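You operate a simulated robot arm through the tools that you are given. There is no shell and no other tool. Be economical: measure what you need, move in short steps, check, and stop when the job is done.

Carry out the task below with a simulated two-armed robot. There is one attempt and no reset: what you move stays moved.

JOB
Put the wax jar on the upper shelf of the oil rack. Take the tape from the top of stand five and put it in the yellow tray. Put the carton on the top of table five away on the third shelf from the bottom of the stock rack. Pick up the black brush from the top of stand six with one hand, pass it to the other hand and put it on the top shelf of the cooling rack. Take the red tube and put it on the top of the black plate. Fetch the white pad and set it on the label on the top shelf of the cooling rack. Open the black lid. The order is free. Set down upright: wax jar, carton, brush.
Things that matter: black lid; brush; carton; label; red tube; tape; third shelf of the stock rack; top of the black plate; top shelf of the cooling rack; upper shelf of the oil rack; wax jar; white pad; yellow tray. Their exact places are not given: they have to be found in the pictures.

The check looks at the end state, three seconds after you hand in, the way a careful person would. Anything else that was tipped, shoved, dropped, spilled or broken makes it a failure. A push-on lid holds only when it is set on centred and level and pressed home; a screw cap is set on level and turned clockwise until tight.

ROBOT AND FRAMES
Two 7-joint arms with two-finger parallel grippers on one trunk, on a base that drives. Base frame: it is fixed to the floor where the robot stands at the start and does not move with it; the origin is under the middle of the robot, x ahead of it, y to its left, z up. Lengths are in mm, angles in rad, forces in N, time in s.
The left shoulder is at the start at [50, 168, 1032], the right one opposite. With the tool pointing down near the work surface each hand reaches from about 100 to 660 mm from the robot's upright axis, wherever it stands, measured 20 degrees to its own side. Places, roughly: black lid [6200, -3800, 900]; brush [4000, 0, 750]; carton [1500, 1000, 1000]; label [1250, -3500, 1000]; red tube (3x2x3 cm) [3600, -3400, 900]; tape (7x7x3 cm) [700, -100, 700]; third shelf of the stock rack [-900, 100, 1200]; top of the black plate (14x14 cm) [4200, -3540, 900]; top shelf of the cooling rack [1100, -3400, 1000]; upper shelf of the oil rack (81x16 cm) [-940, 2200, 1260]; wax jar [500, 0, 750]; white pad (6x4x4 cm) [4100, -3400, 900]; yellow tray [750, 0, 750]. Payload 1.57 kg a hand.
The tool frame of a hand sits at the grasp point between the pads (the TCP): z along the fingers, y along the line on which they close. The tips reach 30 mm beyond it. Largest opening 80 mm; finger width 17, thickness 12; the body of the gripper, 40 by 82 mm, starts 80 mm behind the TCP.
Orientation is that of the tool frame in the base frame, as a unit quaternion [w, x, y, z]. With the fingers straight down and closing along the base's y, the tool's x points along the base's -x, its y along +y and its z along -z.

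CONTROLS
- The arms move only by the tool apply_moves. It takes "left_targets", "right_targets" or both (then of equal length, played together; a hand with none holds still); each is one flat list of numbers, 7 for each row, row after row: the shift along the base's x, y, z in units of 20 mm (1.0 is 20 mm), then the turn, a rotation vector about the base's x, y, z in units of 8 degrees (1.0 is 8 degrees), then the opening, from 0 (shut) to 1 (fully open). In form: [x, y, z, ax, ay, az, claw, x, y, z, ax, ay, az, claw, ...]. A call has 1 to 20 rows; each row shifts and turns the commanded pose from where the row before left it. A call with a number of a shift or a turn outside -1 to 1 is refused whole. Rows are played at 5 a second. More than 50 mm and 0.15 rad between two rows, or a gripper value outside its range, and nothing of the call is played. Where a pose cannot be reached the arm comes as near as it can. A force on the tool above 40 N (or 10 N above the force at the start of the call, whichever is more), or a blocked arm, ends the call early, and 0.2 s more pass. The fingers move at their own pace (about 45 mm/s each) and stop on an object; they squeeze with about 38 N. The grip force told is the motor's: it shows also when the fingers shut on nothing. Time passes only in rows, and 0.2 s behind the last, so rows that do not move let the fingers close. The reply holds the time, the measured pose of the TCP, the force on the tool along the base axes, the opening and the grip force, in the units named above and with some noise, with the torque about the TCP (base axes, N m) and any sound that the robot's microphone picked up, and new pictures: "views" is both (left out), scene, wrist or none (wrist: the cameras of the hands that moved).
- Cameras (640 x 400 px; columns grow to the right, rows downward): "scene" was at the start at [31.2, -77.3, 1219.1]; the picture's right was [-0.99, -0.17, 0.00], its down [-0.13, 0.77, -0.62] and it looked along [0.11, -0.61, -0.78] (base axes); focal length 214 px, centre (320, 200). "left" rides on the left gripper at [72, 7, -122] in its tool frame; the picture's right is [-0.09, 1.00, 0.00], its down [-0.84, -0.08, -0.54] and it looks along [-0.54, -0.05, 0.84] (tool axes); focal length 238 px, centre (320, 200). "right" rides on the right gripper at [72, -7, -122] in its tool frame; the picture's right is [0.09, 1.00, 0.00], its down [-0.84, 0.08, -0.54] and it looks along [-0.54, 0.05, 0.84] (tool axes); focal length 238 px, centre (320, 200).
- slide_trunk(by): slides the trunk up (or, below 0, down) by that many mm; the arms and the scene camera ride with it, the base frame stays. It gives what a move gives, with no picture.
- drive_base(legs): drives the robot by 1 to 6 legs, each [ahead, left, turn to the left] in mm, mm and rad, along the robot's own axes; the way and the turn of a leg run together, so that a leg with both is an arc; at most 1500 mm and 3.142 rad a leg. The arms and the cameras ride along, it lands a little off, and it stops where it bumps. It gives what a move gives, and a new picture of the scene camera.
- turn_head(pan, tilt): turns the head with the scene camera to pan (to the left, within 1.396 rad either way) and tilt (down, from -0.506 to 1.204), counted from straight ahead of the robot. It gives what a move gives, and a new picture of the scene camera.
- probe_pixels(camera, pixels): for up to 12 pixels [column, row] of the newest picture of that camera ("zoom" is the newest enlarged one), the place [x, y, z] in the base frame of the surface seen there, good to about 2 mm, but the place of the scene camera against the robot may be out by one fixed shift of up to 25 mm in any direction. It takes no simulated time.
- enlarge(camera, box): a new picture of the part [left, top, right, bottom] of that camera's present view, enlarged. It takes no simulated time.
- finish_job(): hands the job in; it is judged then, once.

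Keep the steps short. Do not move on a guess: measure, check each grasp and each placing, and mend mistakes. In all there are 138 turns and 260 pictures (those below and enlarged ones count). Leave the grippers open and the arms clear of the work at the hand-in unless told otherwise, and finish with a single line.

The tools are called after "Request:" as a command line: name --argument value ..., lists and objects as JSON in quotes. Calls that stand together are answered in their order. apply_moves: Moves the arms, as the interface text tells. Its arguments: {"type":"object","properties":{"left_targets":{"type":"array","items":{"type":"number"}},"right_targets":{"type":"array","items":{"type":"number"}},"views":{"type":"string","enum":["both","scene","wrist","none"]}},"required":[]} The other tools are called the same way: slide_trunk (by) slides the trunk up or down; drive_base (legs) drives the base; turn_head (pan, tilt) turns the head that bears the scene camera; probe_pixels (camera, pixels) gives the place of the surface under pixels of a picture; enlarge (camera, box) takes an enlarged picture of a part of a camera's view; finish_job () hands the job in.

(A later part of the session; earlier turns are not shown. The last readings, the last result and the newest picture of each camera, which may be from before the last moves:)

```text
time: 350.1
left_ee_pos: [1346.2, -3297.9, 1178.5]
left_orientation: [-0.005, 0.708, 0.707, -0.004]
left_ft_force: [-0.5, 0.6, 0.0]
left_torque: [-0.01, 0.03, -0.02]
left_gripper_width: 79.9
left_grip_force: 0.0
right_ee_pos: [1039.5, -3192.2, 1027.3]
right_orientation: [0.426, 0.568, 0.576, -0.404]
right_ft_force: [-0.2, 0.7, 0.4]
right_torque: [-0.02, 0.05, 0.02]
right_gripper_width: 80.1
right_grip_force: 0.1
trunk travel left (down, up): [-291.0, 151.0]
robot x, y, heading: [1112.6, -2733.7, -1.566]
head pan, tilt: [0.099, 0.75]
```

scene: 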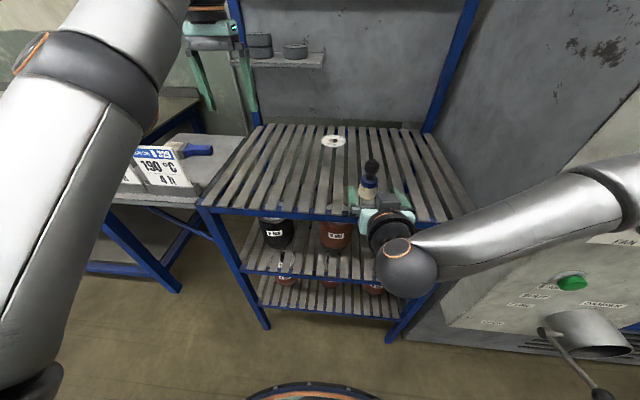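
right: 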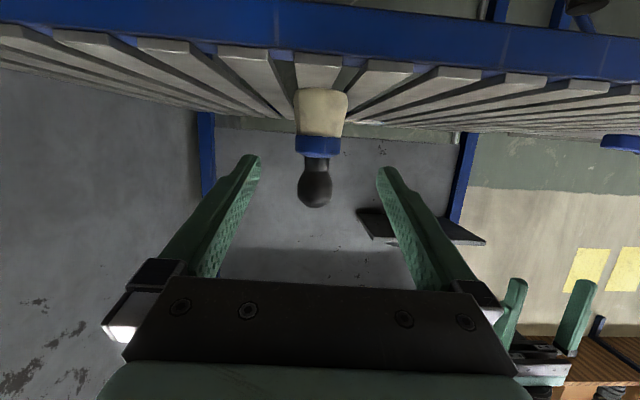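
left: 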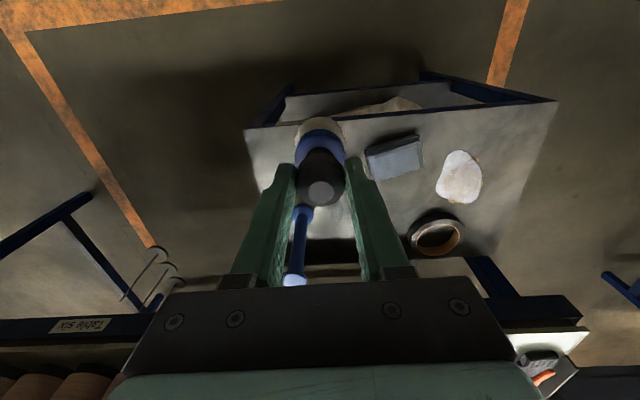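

Brush stands on the shelf. Measure the label, then drive back and go to the white pad (≈4100,-3400).

Request:
enlarge --camera "scene" --box '[300, 120, 370, 165]'

Request:
probe_pixels --camera "scene" --pixels '[[323, 141], [344, 141], [333, 136], [333, 146], [326, 138], [341, 138], [327, 145], [340, 145]]'

Request:
drive_base --legs '[[-550, 0, 0], [0, 0, 1.57], [1500, 0, 0], [750, 0, 0], [0, 0, -1.57]]'

```text
8.89 times, centred on (335, 142) of scene
```

zoom: 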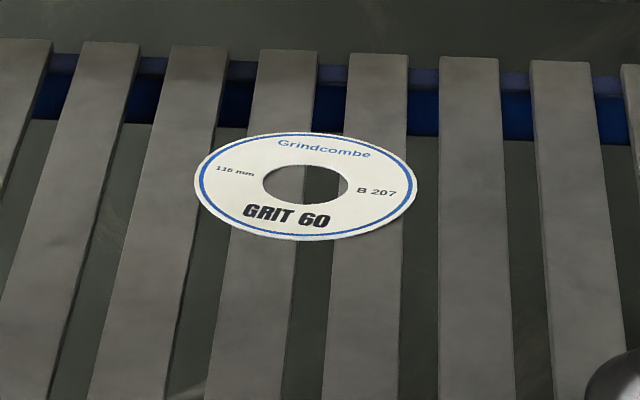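

```text
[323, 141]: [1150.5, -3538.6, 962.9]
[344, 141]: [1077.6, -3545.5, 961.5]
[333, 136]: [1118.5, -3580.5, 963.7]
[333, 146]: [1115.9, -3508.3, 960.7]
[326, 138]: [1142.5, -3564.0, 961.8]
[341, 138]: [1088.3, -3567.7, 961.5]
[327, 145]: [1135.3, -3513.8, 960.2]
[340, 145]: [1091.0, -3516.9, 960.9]
```

```text
time: 371.4
left_ee_pos: [3572.7, -2757.7, 1177.5]
left_orientation: [-0.004, 0.701, 0.713, -0.005]
left_ft_force: [0.0, -0.1, 0.3]
left_torque: [0.01, 0.03, -0.02]
left_gripper_width: 79.9
left_grip_force: 0.0
right_ee_pos: [3262.9, -2658.9, 1026.9]
right_orientation: [0.431, 0.562, 0.582, -0.399]
right_ft_force: [-0.2, -0.7, -0.8]
right_torque: [0.0, -0.05, 0.0]
right_gripper_width: 80.0
right_grip_force: 0.1
trunk travel left (down, up): [-291.0, 151.0]
robot x, y, heading: [3327.0, -2190.6, -1.553]
head pan, tilt: [0.099, 0.75]
```

scene: 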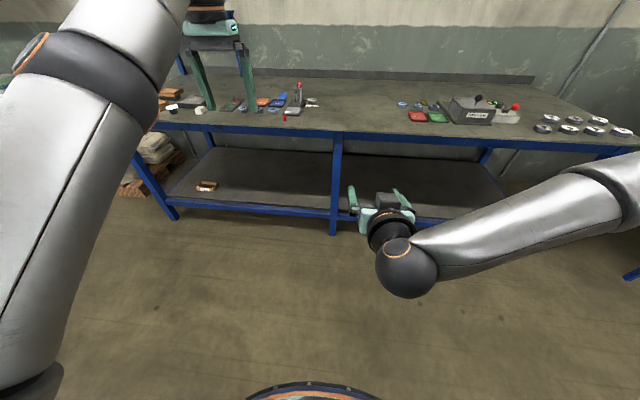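

Request:
enlarge --camera "scene" --box '[150, 75, 330, 135]'

Request:
probe_pixels --camera "scene" --pixels '[[285, 118], [298, 90], [295, 110], [280, 98], [263, 101], [232, 103], [186, 102], [200, 111], [172, 108], [300, 128], [165, 94]]'

```text
3.56 times, centred on (240, 105) of scene
```

zoom: 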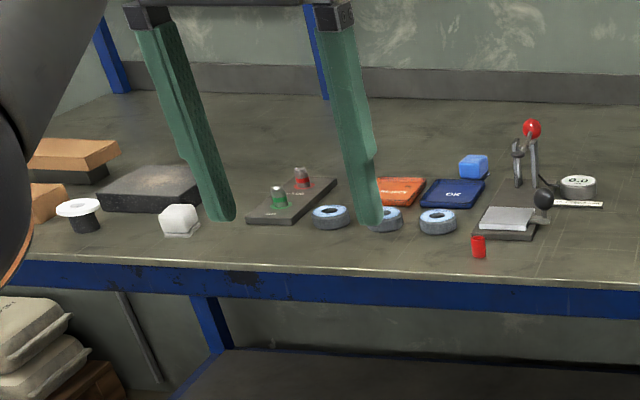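

```text
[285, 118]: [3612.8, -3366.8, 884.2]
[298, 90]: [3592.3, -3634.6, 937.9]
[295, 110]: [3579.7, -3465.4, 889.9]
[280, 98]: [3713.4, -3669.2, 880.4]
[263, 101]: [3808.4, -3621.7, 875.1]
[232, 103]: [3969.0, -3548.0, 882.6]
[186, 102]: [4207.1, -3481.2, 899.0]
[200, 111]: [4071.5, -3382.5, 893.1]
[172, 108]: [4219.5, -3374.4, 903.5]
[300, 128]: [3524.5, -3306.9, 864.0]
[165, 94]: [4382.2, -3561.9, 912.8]
```

Red tube at ≈(3633,-3359), pad ≈(4091,-3375), black plate ≈(4210,-3480), bench top z≈862. Move up to the tube with the right tool turned vertical.

Request:
drive_base --legs '[[0, 433, -0.017], [690, 0, 0]]'

Request:
apply_moves --right_targets '[-0.3, 0, 0, 0.9, 0, 0, 1, -0.3, 0, 0, 0.9, 0, 0, 1, -0.3, 0, 0, 0.9, 0, 0, 1, -0.3, 0, 0, 0.9, 0, 0, 1, -0.3, 0, 0, 0.9, 0, 0, 1, -0.3, 0, 0, 0.9, 0, 0, 1, -0.3, 0, 0, 0.9, 0, 0, 1, -0.3, 0, 0, 0.9, 0, 0, 1, -0.3, 0, 0, 0.9, 0, 0, 1, -0.3, 0, 0, 0.9, 0, 0, 1, 0, 0, 0, 0, 0, 0, 1]' --views "both"

```text
time: 379.1
left_ee_pos: [3981.1, -3466.9, 1177.8]
left_orientation: [-0.004, 0.71, 0.704, -0.005]
left_ft_force: [0.8, 0.3, -0.1]
left_torque: [0.02, 0.01, 0.01]
left_gripper_width: 80.1
left_grip_force: 0.1
right_ee_pos: [3672.8, -3359.7, 1027.4]
right_orientation: [0.425, 0.57, 0.574, -0.405]
right_ft_force: [0.9, 1.1, 0.0]
right_torque: [-0.01, 0.03, 0.0]
right_gripper_width: 80.0
right_grip_force: 0.0
trunk travel left (down, up): [-291.0, 151.0]
robot x, y, heading: [3746.7, -2899.6, -1.583]
head pan, tilt: [0.099, 0.75]
```

scene: 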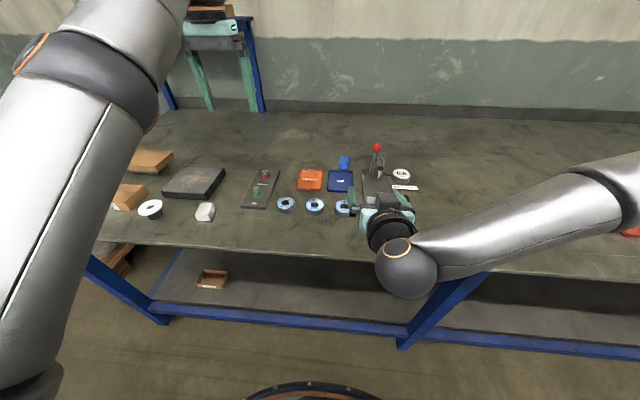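

```text
time: 381.5
left_ee_pos: [3980.0, -3465.5, 1177.9]
left_orientation: [-0.004, 0.71, 0.704, -0.004]
left_ft_force: [-0.4, -0.2, 0.0]
left_torque: [-0.03, -0.01, 0.0]
left_gripper_width: 80.0
left_grip_force: 0.1
right_ee_pos: [3613.9, -3359.4, 1028.7]
right_orientation: [0.008, 0.71, 0.704, 0.01]
right_ft_force: [0.2, 0.6, 0.0]
right_torque: [-0.01, -0.02, -0.02]
right_gripper_width: 80.1
right_grip_force: 0.0
trunk travel left (down, up): [-291.0, 151.0]
robot x, y, heading: [3750.1, -2895.6, -1.58]
head pan, tilt: [0.099, 0.75]
```

scene: 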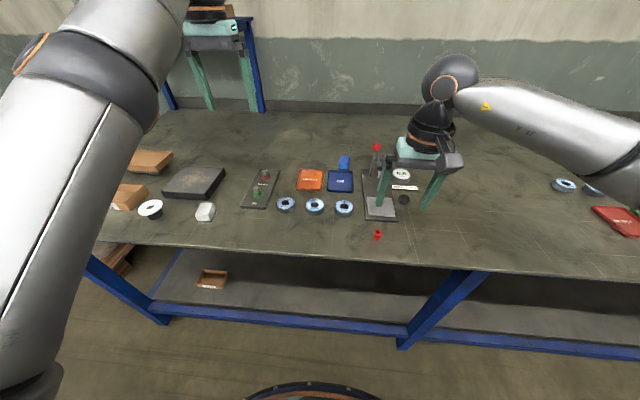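
right: 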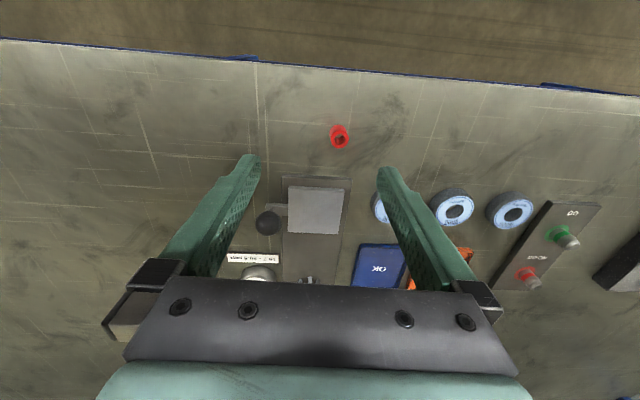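

Request:
probe_pixels --camera "right" --pixels '[[339, 138], [333, 132], [346, 132], [339, 127], [339, 146], [318, 190], [268, 222], [380, 205]]'

Request:
probe_pixels --camera "scene" --pixels '[[183, 171], [218, 172], [170, 192], [208, 196], [195, 182], [205, 206], [198, 216], [213, 216], [205, 219]]'

```text
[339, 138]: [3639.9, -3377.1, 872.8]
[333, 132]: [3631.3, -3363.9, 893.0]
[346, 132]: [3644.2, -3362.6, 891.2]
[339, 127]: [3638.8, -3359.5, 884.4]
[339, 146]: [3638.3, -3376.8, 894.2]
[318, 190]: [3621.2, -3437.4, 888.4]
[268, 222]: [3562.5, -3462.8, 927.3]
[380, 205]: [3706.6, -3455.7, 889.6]
```

```text
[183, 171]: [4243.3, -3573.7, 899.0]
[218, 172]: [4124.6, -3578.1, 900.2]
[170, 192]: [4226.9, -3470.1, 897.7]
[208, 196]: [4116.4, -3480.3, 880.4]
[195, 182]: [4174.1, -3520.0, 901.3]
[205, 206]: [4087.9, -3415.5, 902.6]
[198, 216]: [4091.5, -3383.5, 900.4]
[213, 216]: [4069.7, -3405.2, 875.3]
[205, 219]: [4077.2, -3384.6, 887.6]
```

Tube centre (3638,-3368), top 893. Align, descend and grip.

Request:
apply_moves --right_targets '[0.6, -0.22, 0, 0, 0, 0, 1, 0.6, -0.22, 0, 0, 0, 0, 1, 0, 0, -0.95, 0, 0, 0, 1, 0, 0, -0.95, 0, 0, 0, 1, 0, 0, -0.95, 0, 0, 0, 1, 0, 0, -0.95, 0, 0, 0, 1, 0, 0, -0.95, 0, 0, 0, 1, 0, 0, -0.95, 0, 0, 0, 1, 0, 0, -0.9, 0, 0, 0, 1, 0, 0, 0, 0, 0, 0, 0.5, 0, 0, 0, 0, 0, 0, 0.1, 0, 0, 0, 0, 0, 0, 0, 0, 0, 0, 0, 0, 0, 0, 0, 0, 0, 0, 0, 0, 0]' --views "wrist"

```text
time: 383.8
left_ee_pos: [3976.1, -3463.9, 1178.5]
left_orientation: [-0.003, 0.711, 0.704, -0.004]
left_ft_force: [0.1, -0.8, 1.1]
left_torque: [-0.06, 0.0, 0.02]
left_gripper_width: 80.1
left_grip_force: 0.1
right_ee_pos: [3630.1, -3369.7, 901.0]
right_orientation: [0.01, 0.714, 0.7, 0.003]
right_ft_force: [-13.0, 5.3, 17.5]
right_torque: [0.48, 1.49, -0.19]
right_gripper_width: 62.9
right_grip_force: 7.0
trunk travel left (down, up): [-291.0, 151.0]
robot x, y, heading: [3746.3, -2893.7, -1.58]
head pan, tilt: [0.099, 0.75]
stopped in row 11 (right hand): the force on the tool passed its limit at 43 N (the readings are from after the stop); the commanded pose is now the measured one
```

right: 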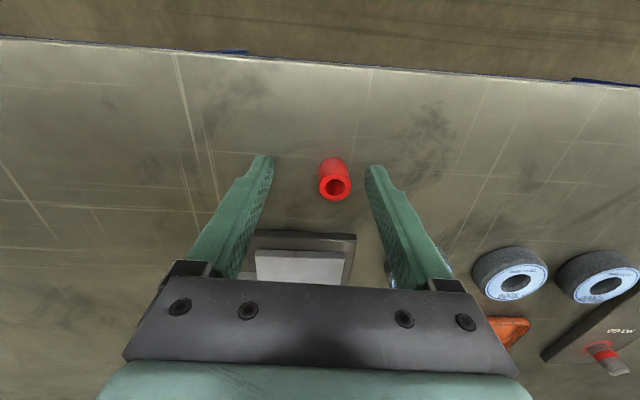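

Request:
probe_pixels --camera "right" --pixels '[[335, 130], [300, 170], [350, 210], [250, 130], [265, 158], [373, 168], [420, 240], [300, 240]]'

```text
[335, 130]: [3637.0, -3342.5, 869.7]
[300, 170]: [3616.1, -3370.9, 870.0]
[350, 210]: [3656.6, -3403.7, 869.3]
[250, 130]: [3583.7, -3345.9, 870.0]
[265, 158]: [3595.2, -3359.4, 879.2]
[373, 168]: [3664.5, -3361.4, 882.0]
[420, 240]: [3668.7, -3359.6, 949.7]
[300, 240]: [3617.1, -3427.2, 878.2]
```

Bench is at z≈870 — tips touched it. Raise slightly, recentre, close.

Request:
apply_moves --right_targets '[0, 0, 0.2, 0, 0, 0, 0.8, 0.35, 0, 0.05, 0, 0, 0, 0.8, 0, 0, 0, 0, 0, 0, 0.4, 0, 0, 0, 0, 0, 0, 0.1, 0, 0, 0, 0, 0, 0, 0, 0, 0, 0, 0, 0, 0, 0, 0, 0, 0, 0, 0, 0, 0]' --views "wrist"

```text
time: 385.4
left_ee_pos: [3979.6, -3465.6, 1178.5]
left_orientation: [-0.005, 0.711, 0.704, -0.004]
left_ft_force: [-0.1, 0.4, 1.0]
left_torque: [0.01, -0.02, -0.01]
left_gripper_width: 80.2
left_grip_force: 0.0
right_ee_pos: [3640.5, -3371.1, 904.0]
right_orientation: [0.011, 0.712, 0.702, 0.006]
right_ft_force: [0.1, -0.1, 0.4]
right_torque: [0.02, 0.01, 0.04]
right_gripper_width: 13.0
right_grip_force: 29.9
trunk travel left (down, up): [-291.0, 151.0]
robot x, y, heading: [3745.8, -2896.7, -1.58]
head pan, tilt: [0.099, 0.75]
```

right: 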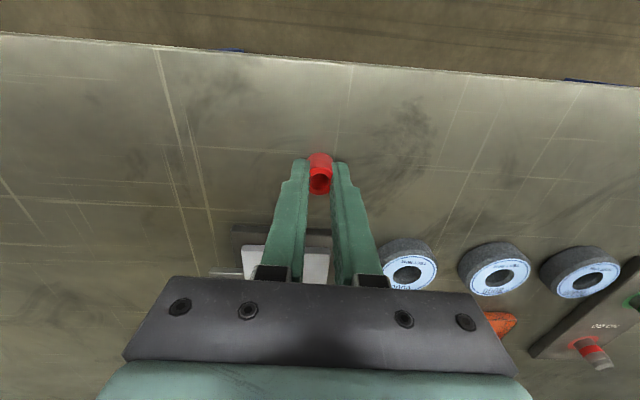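

Tube gripped. Lift, swing the left hand outward/up, and shift the base toward the black plate.

Request:
apply_moves --right_targets '[0, 0, 0.6, 0, 0, 0, 0, 0, 0, 1, 0, 0, 0, 0, 0, 0, 1, 0, 0, 0, 0, 0, 0, 1, 0, 0, 0, 0, 0, 0, 1, 0, 0, 0, 0, 0, 0, 1, 0, 0, 0, 0, 0, 0, 0, 0, 0, 0, 0, 0, 0, 0, 0, 0, 0, 0, 0, 0, 0, 0, 0, 0, 0, 0, 0, 0, 0, 0, 0, 0]' --left_targets '[1, 0.2, 0.5, 0, 0, 0, 1, 1, 0.2, 0.5, 0, 0, 0, 1, 1, 0.3, 0.5, 0, 0, 0, 1, 1, 0.4, 0.5, 0, 0, 0, 1, 1, 0.5, 0.5, 0, 0, 0, 1, 1, 0.5, 0.5, 0, 0, 0, 1, 1, 0.5, 0.5, 0, 0, 0, 1, 1, 0.5, 0.5, 0, 0, 0, 1, 1, 0.5, 0.5, 0, 0, 0, 1, 1, 0.5, 0.5, 0, 0, 0, 1]' --views "none"

Request:
drive_base --legs '[[0, 545, 0], [80, 0, 0]]'

Request:
apply_moves --right_targets '[0, 0, 0, 0, 0, 0, 0]' --views "wrist"

```text
time: 387.6
left_ee_pos: [4164.8, -3377.7, 1251.5]
left_orientation: [-0.002, 0.711, 0.703, -0.006]
left_ft_force: [-0.7, 0.0, 0.0]
left_torque: [0.01, 0.0, -0.02]
left_gripper_width: 79.9
left_grip_force: 0.1
left hand out of reach, approached as far as the arm can: row 2, 4, 7, 9, 10
right_ee_pos: [3641.2, -3370.6, 1019.5]
right_orientation: [0.011, 0.713, 0.702, 0.006]
right_ft_force: [0.0, 0.2, 0.2]
right_torque: [0.01, 0.04, 0.03]
right_gripper_width: 16.4
right_grip_force: 32.1
trunk travel left (down, up): [-291.0, 151.0]
robot x, y, heading: [3747.7, -2896.6, -1.581]
head pan, tilt: [0.099, 0.75]
```

```text
time: 393.6
left_ee_pos: [4709.8, -3475.4, 1249.9]
left_orientation: [-0.002, 0.716, 0.698, -0.004]
left_ft_force: [0.6, -0.4, 0.5]
left_torque: [0.03, -0.02, 0.02]
left_gripper_width: 80.3
left_grip_force: 0.0
right_ee_pos: [4185.6, -3459.0, 1018.0]
right_orientation: [0.012, 0.718, 0.696, 0.006]
right_ft_force: [0.1, 0.3, -0.7]
right_torque: [-0.02, 0.0, -0.03]
right_gripper_width: 16.4
right_grip_force: 31.3
trunk travel left (down, up): [-291.0, 151.0]
robot x, y, heading: [4299.7, -2989.9, -1.596]
head pan, tilt: [0.099, 0.75]
```

scene: 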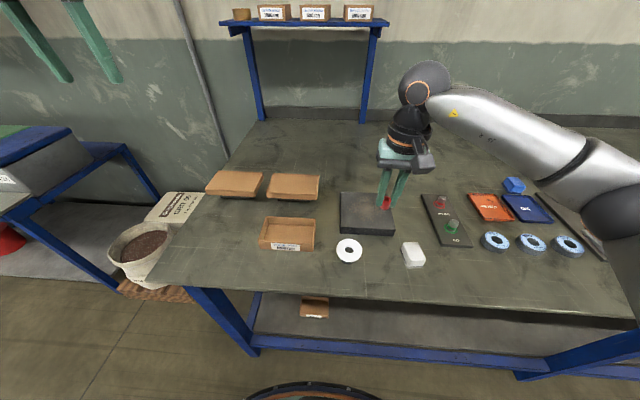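

```text
time: 394.0
left_ee_pos: [4710.1, -3475.3, 1251.0]
left_orientation: [-0.003, 0.716, 0.698, -0.005]
left_ft_force: [-0.3, -0.4, 0.3]
left_torque: [0.0, 0.0, 0.0]
left_gripper_width: 80.0
left_grip_force: 0.2
right_ee_pos: [4185.8, -3459.0, 1019.3]
right_orientation: [0.012, 0.718, 0.696, 0.006]
right_ft_force: [-0.3, 0.7, -0.2]
right_torque: [0.02, -0.04, -0.03]
right_gripper_width: 16.6
right_grip_force: 32.0
trunk travel left (down, up): [-291.0, 151.0]
robot x, y, heading: [4302.4, -2988.4, -1.599]
head pan, tilt: [0.099, 0.75]
```

right: 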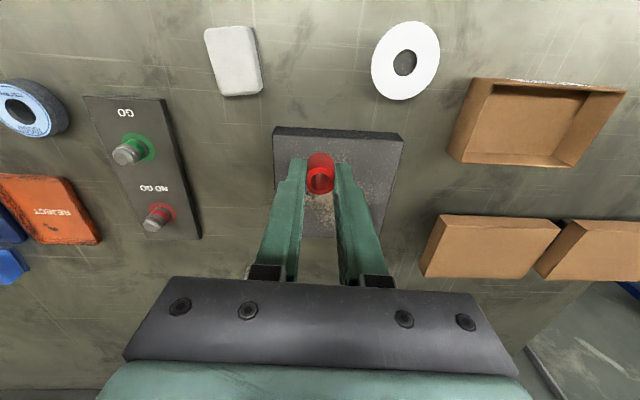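

Request:
probe_pixels --camera "right" --pixels '[[277, 137], [400, 143], [385, 230], [285, 170], [375, 180], [232, 30], [258, 90], [240, 60], [212, 60], [250, 55], [225, 88]]'

```text
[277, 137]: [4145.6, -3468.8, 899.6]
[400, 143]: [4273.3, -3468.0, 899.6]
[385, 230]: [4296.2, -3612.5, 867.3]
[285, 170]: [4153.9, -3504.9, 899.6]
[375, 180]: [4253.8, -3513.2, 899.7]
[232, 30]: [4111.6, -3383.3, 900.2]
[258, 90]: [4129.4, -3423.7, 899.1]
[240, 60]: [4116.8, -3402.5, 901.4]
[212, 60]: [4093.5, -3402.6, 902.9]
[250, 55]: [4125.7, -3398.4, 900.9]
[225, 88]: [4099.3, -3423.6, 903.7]
```

Request:
apply_moves --right_targets '[0.3, -0.85, 0, 0, 0, 0, 0, 0.3, -0.85, 0, 0, 0, 0, 0, 0.3, -0.85, 0, 0, 0, 0, 0, 0.3, -0.85, 0, 0, 0, 0, 0, 0, 0, -1, 0, 0, 0, 0, 0, 0, -1, 0, 0, 0, 0, 0, 0, -1, 0, 0, 0, 0, 0, 0, -0.95, 0, 0, 0, 0, 0, 0, -0.15, 0, 0, 0, 0, 0, 0, -0.1, 0, 0, 0, 0, 0, 0, 0, 0, 0, 0, 0]' --views "wrist"

```text
time: 396.4
left_ee_pos: [4709.7, -3474.8, 1250.5]
left_orientation: [-0.003, 0.716, 0.698, -0.006]
left_ft_force: [-1.1, -0.5, 0.6]
left_torque: [0.0, -0.01, 0.02]
left_gripper_width: 80.0
left_grip_force: 0.0
right_ee_pos: [4209.5, -3528.8, 934.6]
right_orientation: [0.012, 0.718, 0.696, 0.006]
right_ft_force: [0.1, -0.3, 0.0]
right_torque: [-0.02, -0.02, 0.03]
right_gripper_width: 16.7
right_grip_force: 31.3
trunk travel left (down, up): [-291.0, 151.0]
robot x, y, heading: [4298.5, -2987.4, -1.6]
head pan, tilt: [0.099, 0.75]
```

right: 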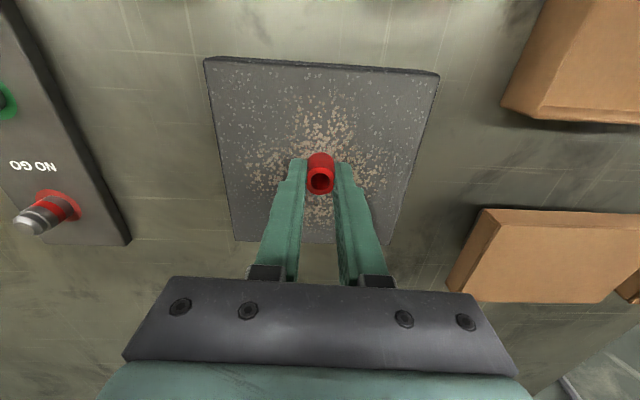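

Request:
apply_moves --right_targets '[0, 0, -0.1, 0, 0, 0, 0, 0, 0, -0.07, 0, 0, 0, 0, 0, 0, 0, 0, 0, 0, 0, 0, 0, 0, 0, 0, 0, 0.3, 0, 0, 0, 0, 0, 0, 0.6, 0, 0, 0, 0, 0, 0, 0.6, 0, 0, 0.5, 0, 0, 0, 0.6, 0, 0, 0.9, 0, 0, 0, 0.6, 0, 0, 0.9, 0, 0, 0, 0.6, 0, 0, 0.9, 0, 0, 0, 0.6, 0, 0, 0.9, 0, 0, 0, 1, 0, 0.5, 0.5, 0, 0, 0, 1]' --views "wrist"

```text
time: 399.0
left_ee_pos: [4709.4, -3474.3, 1249.8]
left_orientation: [-0.002, 0.716, 0.698, -0.005]
left_ft_force: [-0.1, 0.2, -0.7]
left_torque: [-0.01, 0.0, -0.01]
left_gripper_width: 80.1
left_grip_force: 0.1
right_ee_pos: [4208.0, -3516.9, 1023.3]
right_orientation: [0.012, 0.718, 0.696, 0.006]
right_ft_force: [-0.2, -0.9, 0.7]
right_torque: [0.03, -0.01, -0.02]
right_gripper_width: 80.0
right_grip_force: 0.0
trunk travel left (down, up): [-291.0, 151.0]
robot x, y, heading: [4295.4, -2989.7, -1.599]
head pan, tilt: [0.099, 0.75]
```

right: 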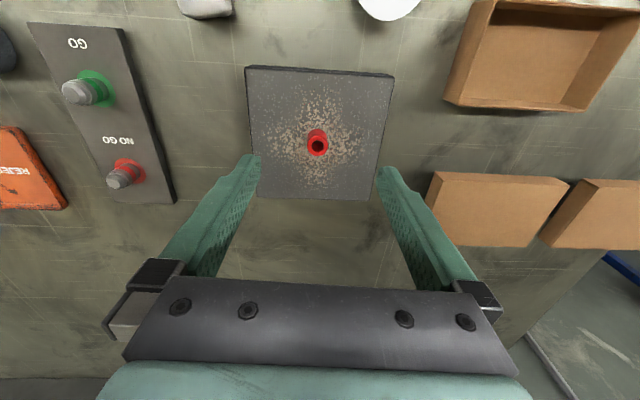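

Red tube stands on the plate. Next the white pad at ≈(4110,-3403): back 120, tilt the right tool 45° over it.

Request:
drive_base --legs '[[-120, 0, 0.028]]'

Request:
apply_moves --right_targets '[-0.7, 0, -0.1, -0.8, 0, 0, 0.8, -0.7, 0, -0.1, -0.8, 0, 0, 0.8, -0.7, 0, -0.1, -0.8, 0, 0, 0.8, -0.7, 0, -0.1, -0.8, 0, 0, 0.8, -0.7, 0, -0.1, -0.8, 0, 0, 0.8, -0.7, 0, -0.1, -0.8, 0, 0, 0.8, -0.7, 0, -0.1, -0.8, 0, 0, 0.8, 0, 0, 0, 0, 0, 0, 0.8]' --views "wrist"

```text
time: 400.3
left_ee_pos: [4723.6, -3341.9, 1251.6]
left_orientation: [-0.002, 0.708, 0.707, -0.004]
left_ft_force: [1.5, -0.2, -0.4]
left_torque: [-0.01, -0.01, 0.03]
left_gripper_width: 79.9
left_grip_force: 0.1
right_ee_pos: [4223.5, -3397.1, 1024.5]
right_orientation: [0.012, 0.709, 0.705, 0.005]
right_ft_force: [-0.5, -0.7, -0.5]
right_torque: [-0.02, -0.02, 0.01]
right_gripper_width: 79.9
right_grip_force: 0.1
trunk travel left (down, up): [-291.0, 151.0]
robot x, y, heading: [4301.0, -2865.1, -1.574]
head pan, tilt: [0.099, 0.75]
```

scene: 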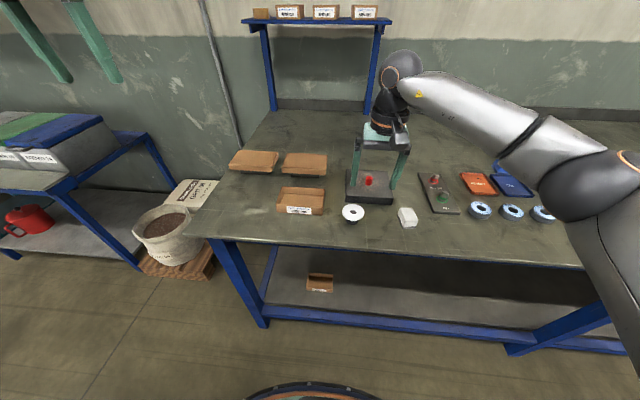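

```text
time: 402.1
left_ee_pos: [4721.9, -3343.6, 1251.1]
left_orientation: [-0.002, 0.708, 0.706, -0.004]
left_ft_force: [-0.6, 0.1, -0.3]
left_torque: [0.01, 0.0, -0.03]
left_gripper_width: 79.8
left_grip_force: 0.1
right_ee_pos: [4126.2, -3397.3, 1008.1]
right_orientation: [0.281, 0.652, 0.653, -0.263]
right_ft_force: [0.4, -0.8, -0.5]
right_torque: [-0.05, 0.0, -0.01]
right_gripper_width: 63.9
right_grip_force: 0.0
trunk travel left (down, up): [-291.0, 151.0]
robot x, y, heading: [4303.8, -2868.0, -1.576]
head pan, tilt: [0.099, 0.75]
```

right: 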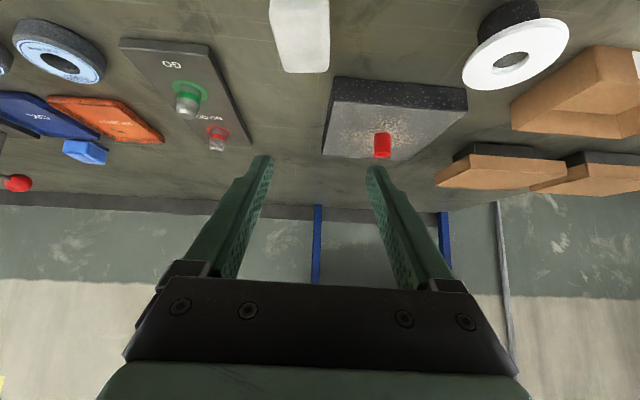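

Request:
probe_pixels --camera "right" --pixels '[[276, 10], [327, 10], [284, 68], [325, 68], [300, 40], [240, 130], [337, 90]]'

```text
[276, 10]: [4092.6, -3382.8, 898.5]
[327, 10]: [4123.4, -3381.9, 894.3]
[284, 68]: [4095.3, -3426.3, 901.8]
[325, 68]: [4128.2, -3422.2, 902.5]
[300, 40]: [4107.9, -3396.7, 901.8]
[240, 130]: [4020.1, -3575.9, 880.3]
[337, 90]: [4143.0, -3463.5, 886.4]
```

Request:
apply_moves --right_targets '[-0.4, 0.08, 0, 0, 0, 0, 0.8, -0.4, 0.08, 0, 0, 0, 0, 0.8, 0, 0, -0.95, 0, 0, 0, 0.8, 0, 0, -0.95, 0, 0, 0, 0.8, 0, 0, -0.95, 0, 0, 0, 0.8, 0, 0, -0.95, 0, 0, 0, 0.8, 0, 0, -0.95, 0, 0, 0, 0.8, 0, 0, -0.55, 0, 0, 0, 0.8, 0, 0, 0, 0, 0, 0, 0.5, 0, 0, 0, 0, 0, 0, 0.2, 0, 0, 0, 0, 0, 0, 0.2, 0, 0, 0, 0, 0, 0, 0.2]' --views "wrist"

```text
time: 404.7
left_ee_pos: [4721.8, -3343.2, 1249.9]
left_orientation: [-0.002, 0.708, 0.706, -0.005]
left_ft_force: [0.0, 0.0, 0.3]
left_torque: [0.02, 0.0, 0.0]
left_gripper_width: 79.8
left_grip_force: 0.1
right_ee_pos: [4108.1, -3392.9, 903.2]
right_orientation: [0.282, 0.651, 0.654, -0.262]
right_ft_force: [-0.3, -0.4, -0.6]
right_torque: [0.0, -0.01, -0.02]
right_gripper_width: 36.8
right_grip_force: 34.4
trunk travel left (down, up): [-291.0, 151.0]
robot x, y, heading: [4300.9, -2869.8, -1.573]
head pan, tilt: [0.099, 0.75]
```

right: 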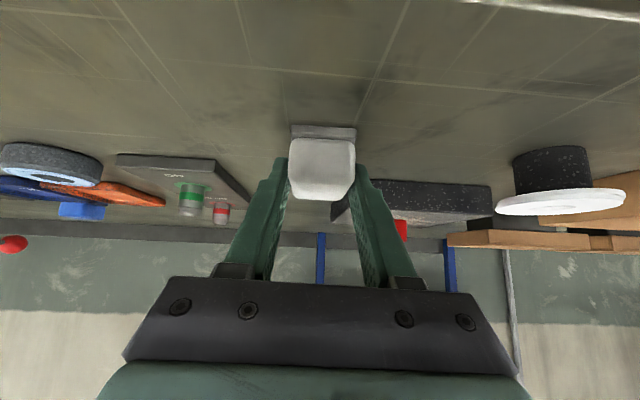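

Pad gripped (36.8 mm). Lift, and drive back to the cooling rack.

Request:
apply_moves --right_targets '[0, 0, 0.7, 0, 0, 0, 0.2, 0, 0, 1, 0, 0, 0, 0.2, 0, 0, 1, 0, 0, 0, 0.2, 0, 0, 1, 0, 0, 0, 0.2, 0, 0, 1, 0, 0, 0, 0.2, 0, 0, 1, 0, 0, 0, 0.2, 0, 0, 1, 0, 0, 0, 0.2]' --views "wrist"

Request:
drive_base --legs '[[-480, 0, 0], [0, 0, -1.57], [1500, 0, 0], [1475, 0, 0], [0, 0, 1.57]]'

```text
time: 406.3
left_ee_pos: [4723.1, -3343.3, 1249.4]
left_orientation: [-0.002, 0.708, 0.706, -0.005]
left_ft_force: [-0.2, -0.3, 1.0]
left_torque: [0.03, -0.02, -0.01]
left_gripper_width: 80.0
left_grip_force: 0.0
right_ee_pos: [4110.6, -3394.5, 1036.0]
right_orientation: [0.281, 0.651, 0.654, -0.262]
right_ft_force: [0.3, 0.6, -0.6]
right_torque: [-0.01, -0.02, 0.03]
right_gripper_width: 37.0
right_grip_force: 38.3
trunk travel left (down, up): [-291.0, 151.0]
robot x, y, heading: [4297.3, -2866.9, -1.577]
head pan, tilt: [0.099, 0.75]
```

right: 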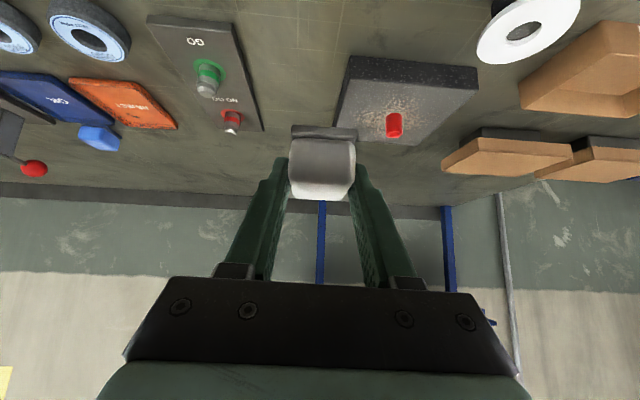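

```text
time: 430.8
left_ee_pos: [1770.0, -2714.4, 1251.4]
left_orientation: [-0.003, 0.711, 0.703, -0.005]
left_ft_force: [1.1, 0.0, 0.1]
left_torque: [-0.02, -0.03, 0.0]
left_gripper_width: 80.0
left_grip_force: 0.1
right_ee_pos: [1157.7, -2760.0, 1036.7]
right_orientation: [0.279, 0.655, 0.65, -0.264]
right_ft_force: [0.8, 1.0, -0.5]
right_torque: [0.01, 0.0, 0.02]
right_gripper_width: 36.9
right_grip_force: 38.0
trunk travel left (down, up): [-291.0, 151.0]
robot x, y, heading: [1354.6, -2229.6, -1.583]
head pan, tilt: [0.099, 0.75]
```

scene: 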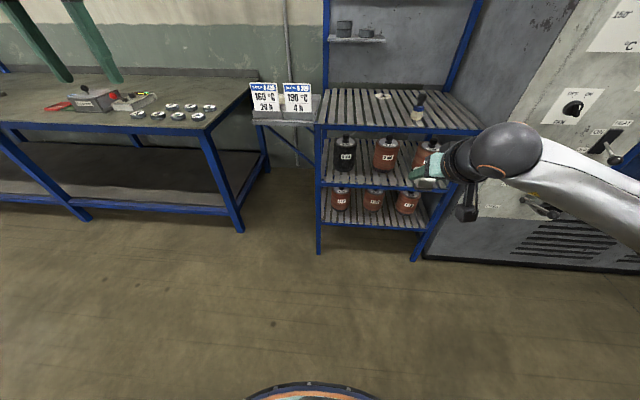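

Raise the trunk for clearance over the brush and move in to the rack.

Request:
slide_trunk --by 150

Request:
drive_base --legs '[[620, -15, 0.012]]'

Request:
apply_moves --right_targets '[0, -0.8, -0.6, 0, 0, 0, 0.2, 0, -0.8, -0.6, 0, 0, 0, 0.2, 0, -0.8, -0.6, 0, 0, 0, 0.2, 0, -0.8, -0.6, 0, 0, 0, 0.2, 0, -0.8, -0.6, 0, 0, 0, 0.2, 0, 0, 0, 0, 0, 0, 0.2]' --views "both"

```text
time: 432.6
left_ee_pos: [1771.3, -2713.4, 1400.8]
left_orientation: [-0.003, 0.711, 0.704, -0.005]
left_ft_force: [0.2, -0.2, -1.2]
left_torque: [0.02, 0.0, 0.01]
left_gripper_width: 80.1
left_grip_force: 0.1
right_ee_pos: [1157.6, -2760.3, 1185.9]
right_orientation: [0.28, 0.654, 0.651, -0.263]
right_ft_force: [-0.2, 0.2, -0.6]
right_torque: [0.01, 0.02, 0.0]
right_gripper_width: 37.1
right_grip_force: 37.9
trunk travel left (down, up): [-441.0, 1.0]
robot x, y, heading: [1354.7, -2235.0, -1.589]
head pan, tilt: [0.099, 0.75]
```

```text
time: 436.1
left_ee_pos: [1765.5, -3330.6, 1400.3]
left_orientation: [-0.003, 0.703, 0.711, -0.005]
left_ft_force: [0.6, -0.7, -0.6]
left_torque: [0.02, 0.0, 0.0]
left_gripper_width: 80.2
left_grip_force: 0.1
right_ee_pos: [1152.7, -3389.8, 1186.8]
right_orientation: [0.283, 0.647, 0.658, -0.261]
right_ft_force: [0.2, 0.3, -0.8]
right_torque: [0.01, -0.05, 0.0]
right_gripper_width: 36.9
right_grip_force: 37.6
trunk travel left (down, up): [-441.0, 1.0]
robot x, y, heading: [1339.1, -2855.8, -1.563]
head pan, tilt: [0.099, 0.75]
```

scene: 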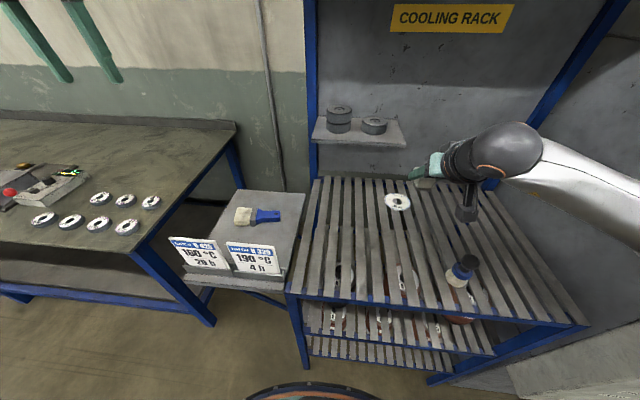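

```text
time: 437.5
left_ee_pos: [1764.4, -3330.3, 1402.0]
left_orientation: [-0.002, 0.703, 0.711, -0.005]
left_ft_force: [-0.7, 0.6, 0.0]
left_torque: [0.02, 0.03, 0.02]
left_gripper_width: 80.0
left_grip_force: 0.1
right_ee_pos: [1153.8, -3469.5, 1127.5]
right_orientation: [0.282, 0.648, 0.658, -0.261]
right_ft_force: [0.1, 0.7, -0.3]
right_torque: [0.04, 0.0, 0.03]
right_gripper_width: 37.2
right_grip_force: 37.5
trunk travel left (down, up): [-441.0, 1.0]
robot x, y, heading: [1336.5, -2854.2, -1.562]
head pan, tilt: [0.099, 0.75]
```

scene: 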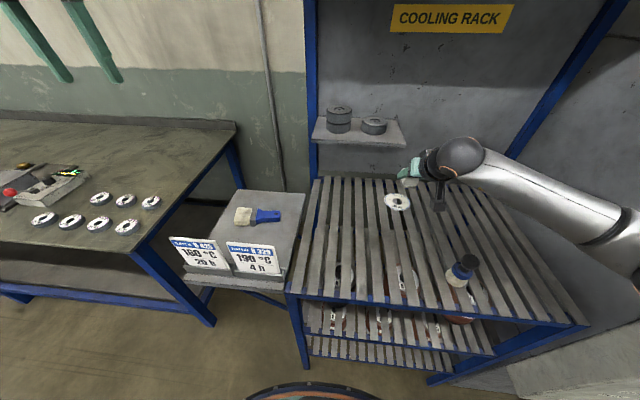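
right: 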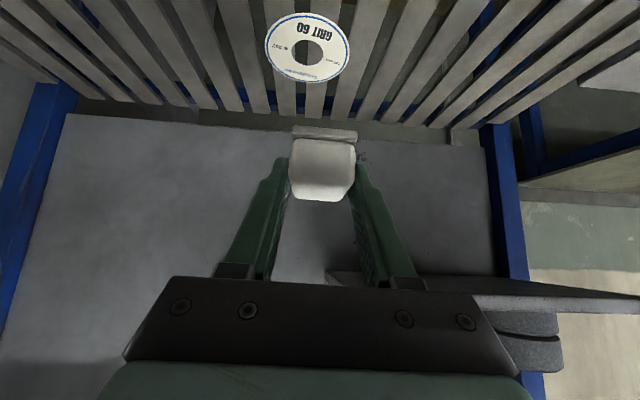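

Probe the label precisely from the wrist view.

Request:
probe_pixels --camera "right" --pixels '[[270, 48], [345, 48], [308, 20], [305, 78], [288, 30], [330, 65], [335, 280], [480, 305]]'

```text
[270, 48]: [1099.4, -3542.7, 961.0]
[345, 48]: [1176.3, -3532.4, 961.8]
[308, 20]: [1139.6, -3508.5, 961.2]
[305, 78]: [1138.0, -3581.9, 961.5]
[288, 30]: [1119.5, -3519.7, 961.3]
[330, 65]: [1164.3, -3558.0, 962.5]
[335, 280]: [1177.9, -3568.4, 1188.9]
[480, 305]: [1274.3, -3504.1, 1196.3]
```

Request:
apply_moves --right_targets '[-0.129, -0.46, -0.836, 0, 0, 0, 0.2, -0.129, -0.46, -0.836, 0, 0, 0, 0.2, -0.129, -0.46, -0.836, 0, 0, 0, 0.2, -0.129, -0.46, -0.836, 0, 0, 0, 0.2, -0.129, -0.46, -0.836, 0, 0, 0, 0.2, -0.129, -0.46, -0.836, 0, 0, 0, 0.2, -0.129, -0.46, -0.836, 0, 0, 0, 0.2, 0, 0, 0, 0, 0, 0, 0.2]' --views "wrist"

Request:
enlarge --camera "scene" --box '[360, 130, 520, 310]'

```text
time: 439.3
left_ee_pos: [1765.4, -3331.2, 1401.0]
left_orientation: [-0.003, 0.703, 0.711, -0.005]
left_ft_force: [0.1, 0.5, -1.6]
left_torque: [0.02, 0.02, -0.01]
left_gripper_width: 80.0
left_grip_force: 0.1
right_ee_pos: [1135.0, -3534.8, 1010.1]
right_orientation: [0.283, 0.647, 0.658, -0.26]
right_ft_force: [-1.1, -0.7, -1.3]
right_torque: [-0.02, -0.02, 0.01]
right_gripper_width: 37.1
right_grip_force: 37.8
trunk travel left (down, up): [-441.0, 1.0]
robot x, y, heading: [1337.2, -2860.8, -1.567]
head pan, tilt: [0.099, 0.75]
```

right: 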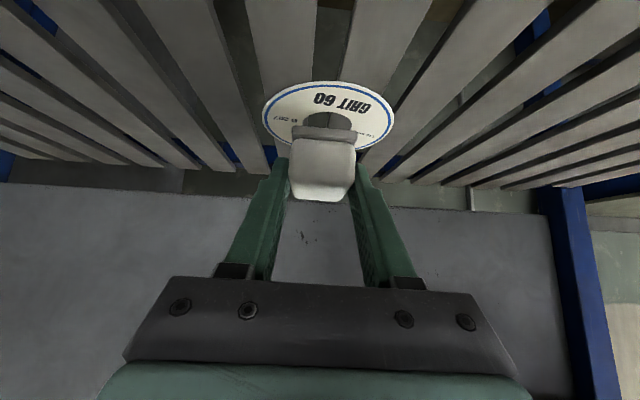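

```text
2.22 times, centred on (440, 220) of scene
```

zoom: 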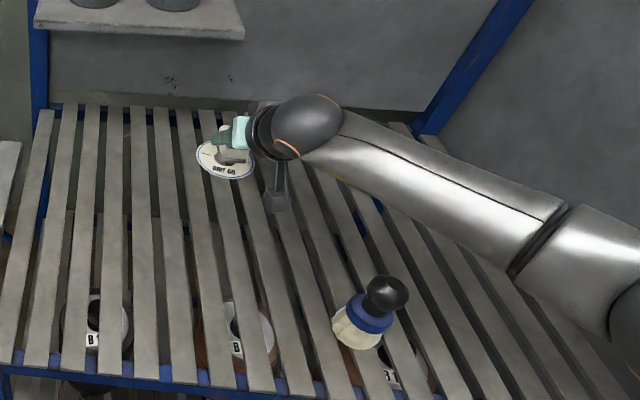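

Request:
apply_moves --right_targets '[0, 0, -0.4, 0, 0, 0, 0.2, 0, 0, -0.15, 0, 0, 0, 0.2, 0, 0, -0.1, 0, 0, 0, 0.2, 0, 0, 0, 0, 0, 0, 0.2]' --views "wrist"

```text
time: 440.3
left_ee_pos: [1764.7, -3330.2, 1400.5]
left_orientation: [-0.002, 0.703, 0.711, -0.005]
left_ft_force: [0.1, -0.2, -0.3]
left_torque: [-0.01, -0.01, 0.03]
left_gripper_width: 79.9
left_grip_force: 0.1
right_ee_pos: [1134.7, -3536.1, 997.8]
right_orientation: [0.282, 0.649, 0.657, -0.261]
right_ft_force: [0.3, -0.9, -0.6]
right_torque: [0.02, 0.01, 0.0]
right_gripper_width: 37.2
right_grip_force: 38.3
trunk travel left (down, up): [-441.0, 1.0]
robot x, y, heading: [1335.3, -2857.9, -1.562]
head pan, tilt: [0.099, 0.75]
```

right: 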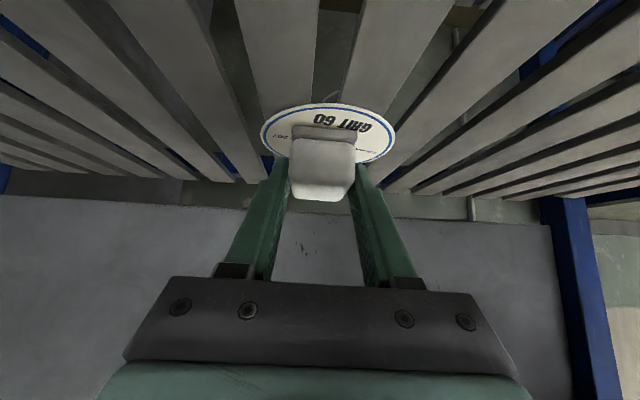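

Request:
apply_moves --right_targets '[0, 0, -0.1, 0, 0, 0, 0.2, 0, 0, -0.1, 0, 0, 0, 0.2, 0, 0, 0, 0, 0, 0, 0.2, 0, 0, 0, 0, 0, 0, 0.55, 0, 0, 0, 0, 0, 0, 0.8, 0, 0, 0, 0, 0, 0, 0.8, 0, 0.5, 0.5, 0, 0, 0, 0.8, 0, 0.7, 0.7, 0, 0, 0, 0.8, 0, 0.7, 0.7, 0, 0, 0, 0.8, 0, 0.7, 0.7, 0, 0, 0, 0.8, 0, 0.7, 0.7, 0, 0, 0, 0.8, 0, 0.8, 0.5, 0, 0, 0, 0.8]' --views "wrist"

```text
time: 442.9
left_ee_pos: [1764.4, -3330.1, 1401.4]
left_orientation: [-0.002, 0.704, 0.71, -0.005]
left_ft_force: [0.4, 0.0, 0.2]
left_torque: [0.01, 0.01, 0.0]
left_gripper_width: 79.9
left_grip_force: 0.1
right_ee_pos: [1136.3, -3451.9, 1070.1]
right_orientation: [0.282, 0.648, 0.657, -0.261]
right_ft_force: [0.1, -0.2, 0.1]
right_torque: [-0.04, 0.0, -0.01]
right_gripper_width: 63.9
right_grip_force: 0.0
trunk travel left (down, up): [-441.0, 1.0]
robot x, y, heading: [1340.8, -2861.4, -1.561]
head pan, tilt: [0.099, 0.75]
```

right: 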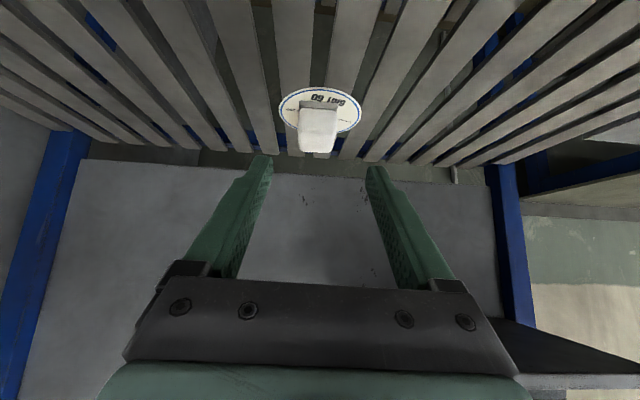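

Request:
probe_pixels --camera "right" --pixels '[[301, 118], [334, 118], [318, 112], [318, 148], [284, 110], [355, 110], [320, 90], [305, 104], [332, 104]]'

Request:
drive_base --legs '[[-550, 0, 0], [0, 0, 1.56], [1500, 0, 0], [1500, 0, 0], [1000, 0, 0]]'

```text
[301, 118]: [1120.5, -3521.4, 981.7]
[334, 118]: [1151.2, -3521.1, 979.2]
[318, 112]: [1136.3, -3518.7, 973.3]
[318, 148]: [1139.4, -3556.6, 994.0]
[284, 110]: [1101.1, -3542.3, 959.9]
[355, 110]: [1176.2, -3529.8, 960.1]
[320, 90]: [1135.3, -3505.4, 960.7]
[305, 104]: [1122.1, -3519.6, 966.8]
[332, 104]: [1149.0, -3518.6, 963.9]
```

```text
time: 468.6
left_ee_pos: [5776.7, -1942.1, 1402.1]
left_orientation: [0.002, 0.0, 1.0, -0.005]
left_ft_force: [0.3, 0.1, 0.3]
left_torque: [0.0, 0.03, 0.01]
left_gripper_width: 80.0
left_grip_force: 0.2
right_ee_pos: [5892.4, -2571.7, 1068.7]
right_orientation: [0.384, -0.001, 0.923, 0.013]
right_ft_force: [-0.2, 0.6, 0.0]
right_torque: [0.01, -0.01, 0.01]
right_gripper_width: 64.0
right_grip_force: 0.1
trunk travel left (down, up): [-441.0, 1.0]
robot x, y, heading: [5299.4, -2358.3, -0.002]
head pan, tilt: [0.099, 0.75]
```

scene: 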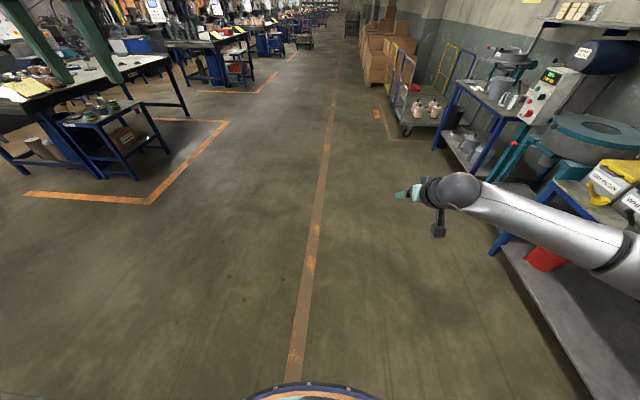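

Pad is centred on the label. Now look for the black lid (right-ahead).

Request:
turn_head --pan -0.75 --tilt 0.5

Request:
enlarge --camera "scene" --box '[60, 60, 400, 300]'

```text
time: 469.8
left_ee_pos: [5775.2, -1941.9, 1400.4]
left_orientation: [0.001, 0.001, 1.0, -0.005]
left_ft_force: [0.3, -0.3, -0.3]
left_torque: [0.0, -0.02, 0.0]
left_gripper_width: 80.0
left_grip_force: 0.0
right_ee_pos: [5891.2, -2570.1, 1068.3]
right_orientation: [0.384, -0.002, 0.923, 0.014]
right_ft_force: [0.6, -0.4, 0.1]
right_torque: [-0.02, -0.01, 0.01]
right_gripper_width: 64.2
right_grip_force: 0.1
trunk travel left (down, up): [-441.0, 1.0]
robot x, y, heading: [5295.9, -2359.7, -0.003]
head pan, tilt: [-0.75, 0.499]
```

scene: 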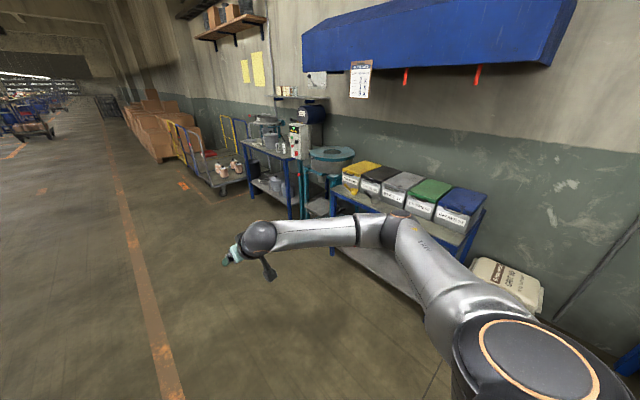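

```text
1.67 times, centred on (230, 180) of scene
```

zoom: 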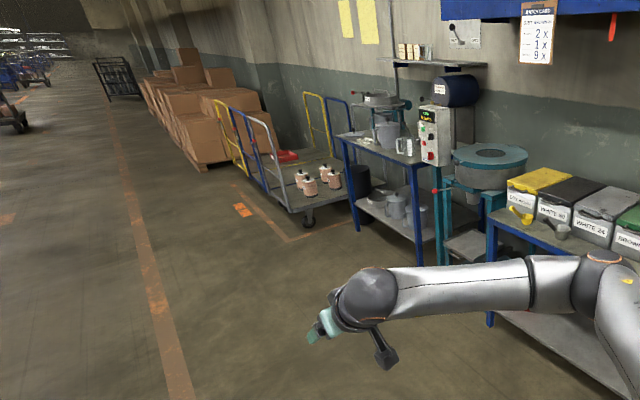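

Request:
probe_pixels --camera "scene" --pixels '[[378, 170], [370, 188], [362, 167], [405, 180], [430, 190], [460, 200], [372, 183], [350, 195], [440, 240], [395, 172]]'

Request:
drive_base --legs '[[700, 200, 0], [0, 0, -1.57]]'

Request:
turn_head --pan 0 --tilt 0.55

```text
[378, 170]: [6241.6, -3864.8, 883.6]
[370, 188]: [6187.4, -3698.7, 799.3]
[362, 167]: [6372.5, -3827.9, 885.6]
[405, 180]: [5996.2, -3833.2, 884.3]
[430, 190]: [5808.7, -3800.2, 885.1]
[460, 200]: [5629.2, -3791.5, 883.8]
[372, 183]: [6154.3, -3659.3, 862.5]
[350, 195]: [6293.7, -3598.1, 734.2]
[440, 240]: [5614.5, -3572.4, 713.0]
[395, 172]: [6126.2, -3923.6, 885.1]
```

```text
time: 477.5
left_ee_pos: [6422.3, -2626.5, 1400.5]
left_orientation: [-0.003, 0.699, 0.716, -0.005]
left_ft_force: [-0.4, 0.8, 1.1]
left_torque: [-0.02, 0.0, 0.0]
left_gripper_width: 80.0
left_grip_force: 0.1
right_ee_pos: [5796.9, -2758.3, 1068.8]
right_orientation: [0.284, 0.644, 0.662, -0.259]
right_ft_force: [-0.7, 0.0, 0.6]
right_torque: [0.0, 0.02, 0.01]
right_gripper_width: 64.0
right_grip_force: 0.2
trunk travel left (down, up): [-441.0, 1.0]
robot x, y, heading: [5989.8, -2159.3, -1.553]
head pan, tilt: [-0.75, 0.499]
```

scene: 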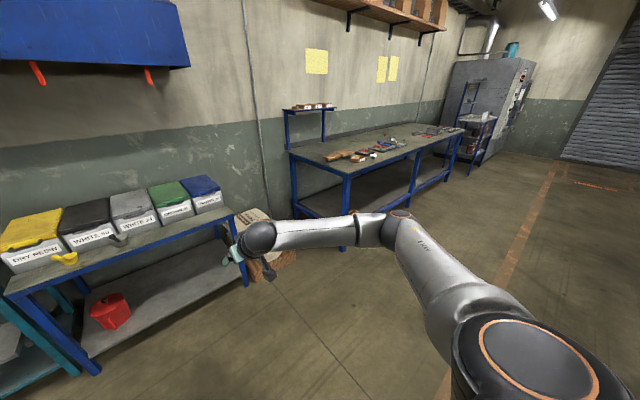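

```text
time: 478.6
left_ee_pos: [6421.6, -2626.9, 1401.1]
left_orientation: [-0.003, 0.698, 0.716, -0.005]
left_ft_force: [0.7, 1.0, -0.1]
left_torque: [-0.02, 0.01, -0.02]
left_gripper_width: 79.8
left_grip_force: 0.1
right_ee_pos: [5794.6, -2757.4, 1068.0]
right_orientation: [0.284, 0.644, 0.661, -0.259]
right_ft_force: [0.0, -0.2, -0.1]
right_torque: [-0.03, 0.01, 0.01]
right_gripper_width: 63.9
right_grip_force: 0.1
trunk travel left (down, up): [-441.0, 1.0]
robot x, y, heading: [5991.6, -2160.4, -1.55]
head pan, tilt: [0.0, 0.55]
5 turns are left
```

scene: 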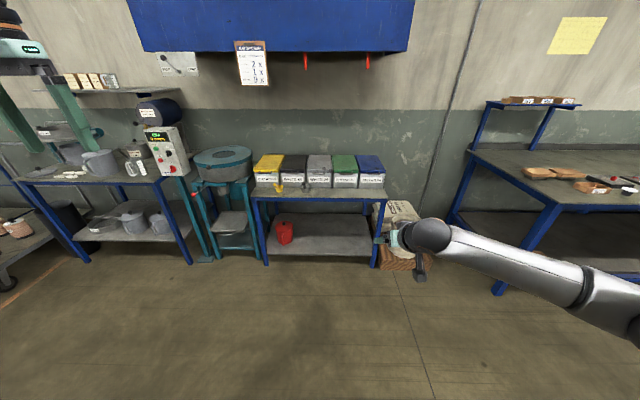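

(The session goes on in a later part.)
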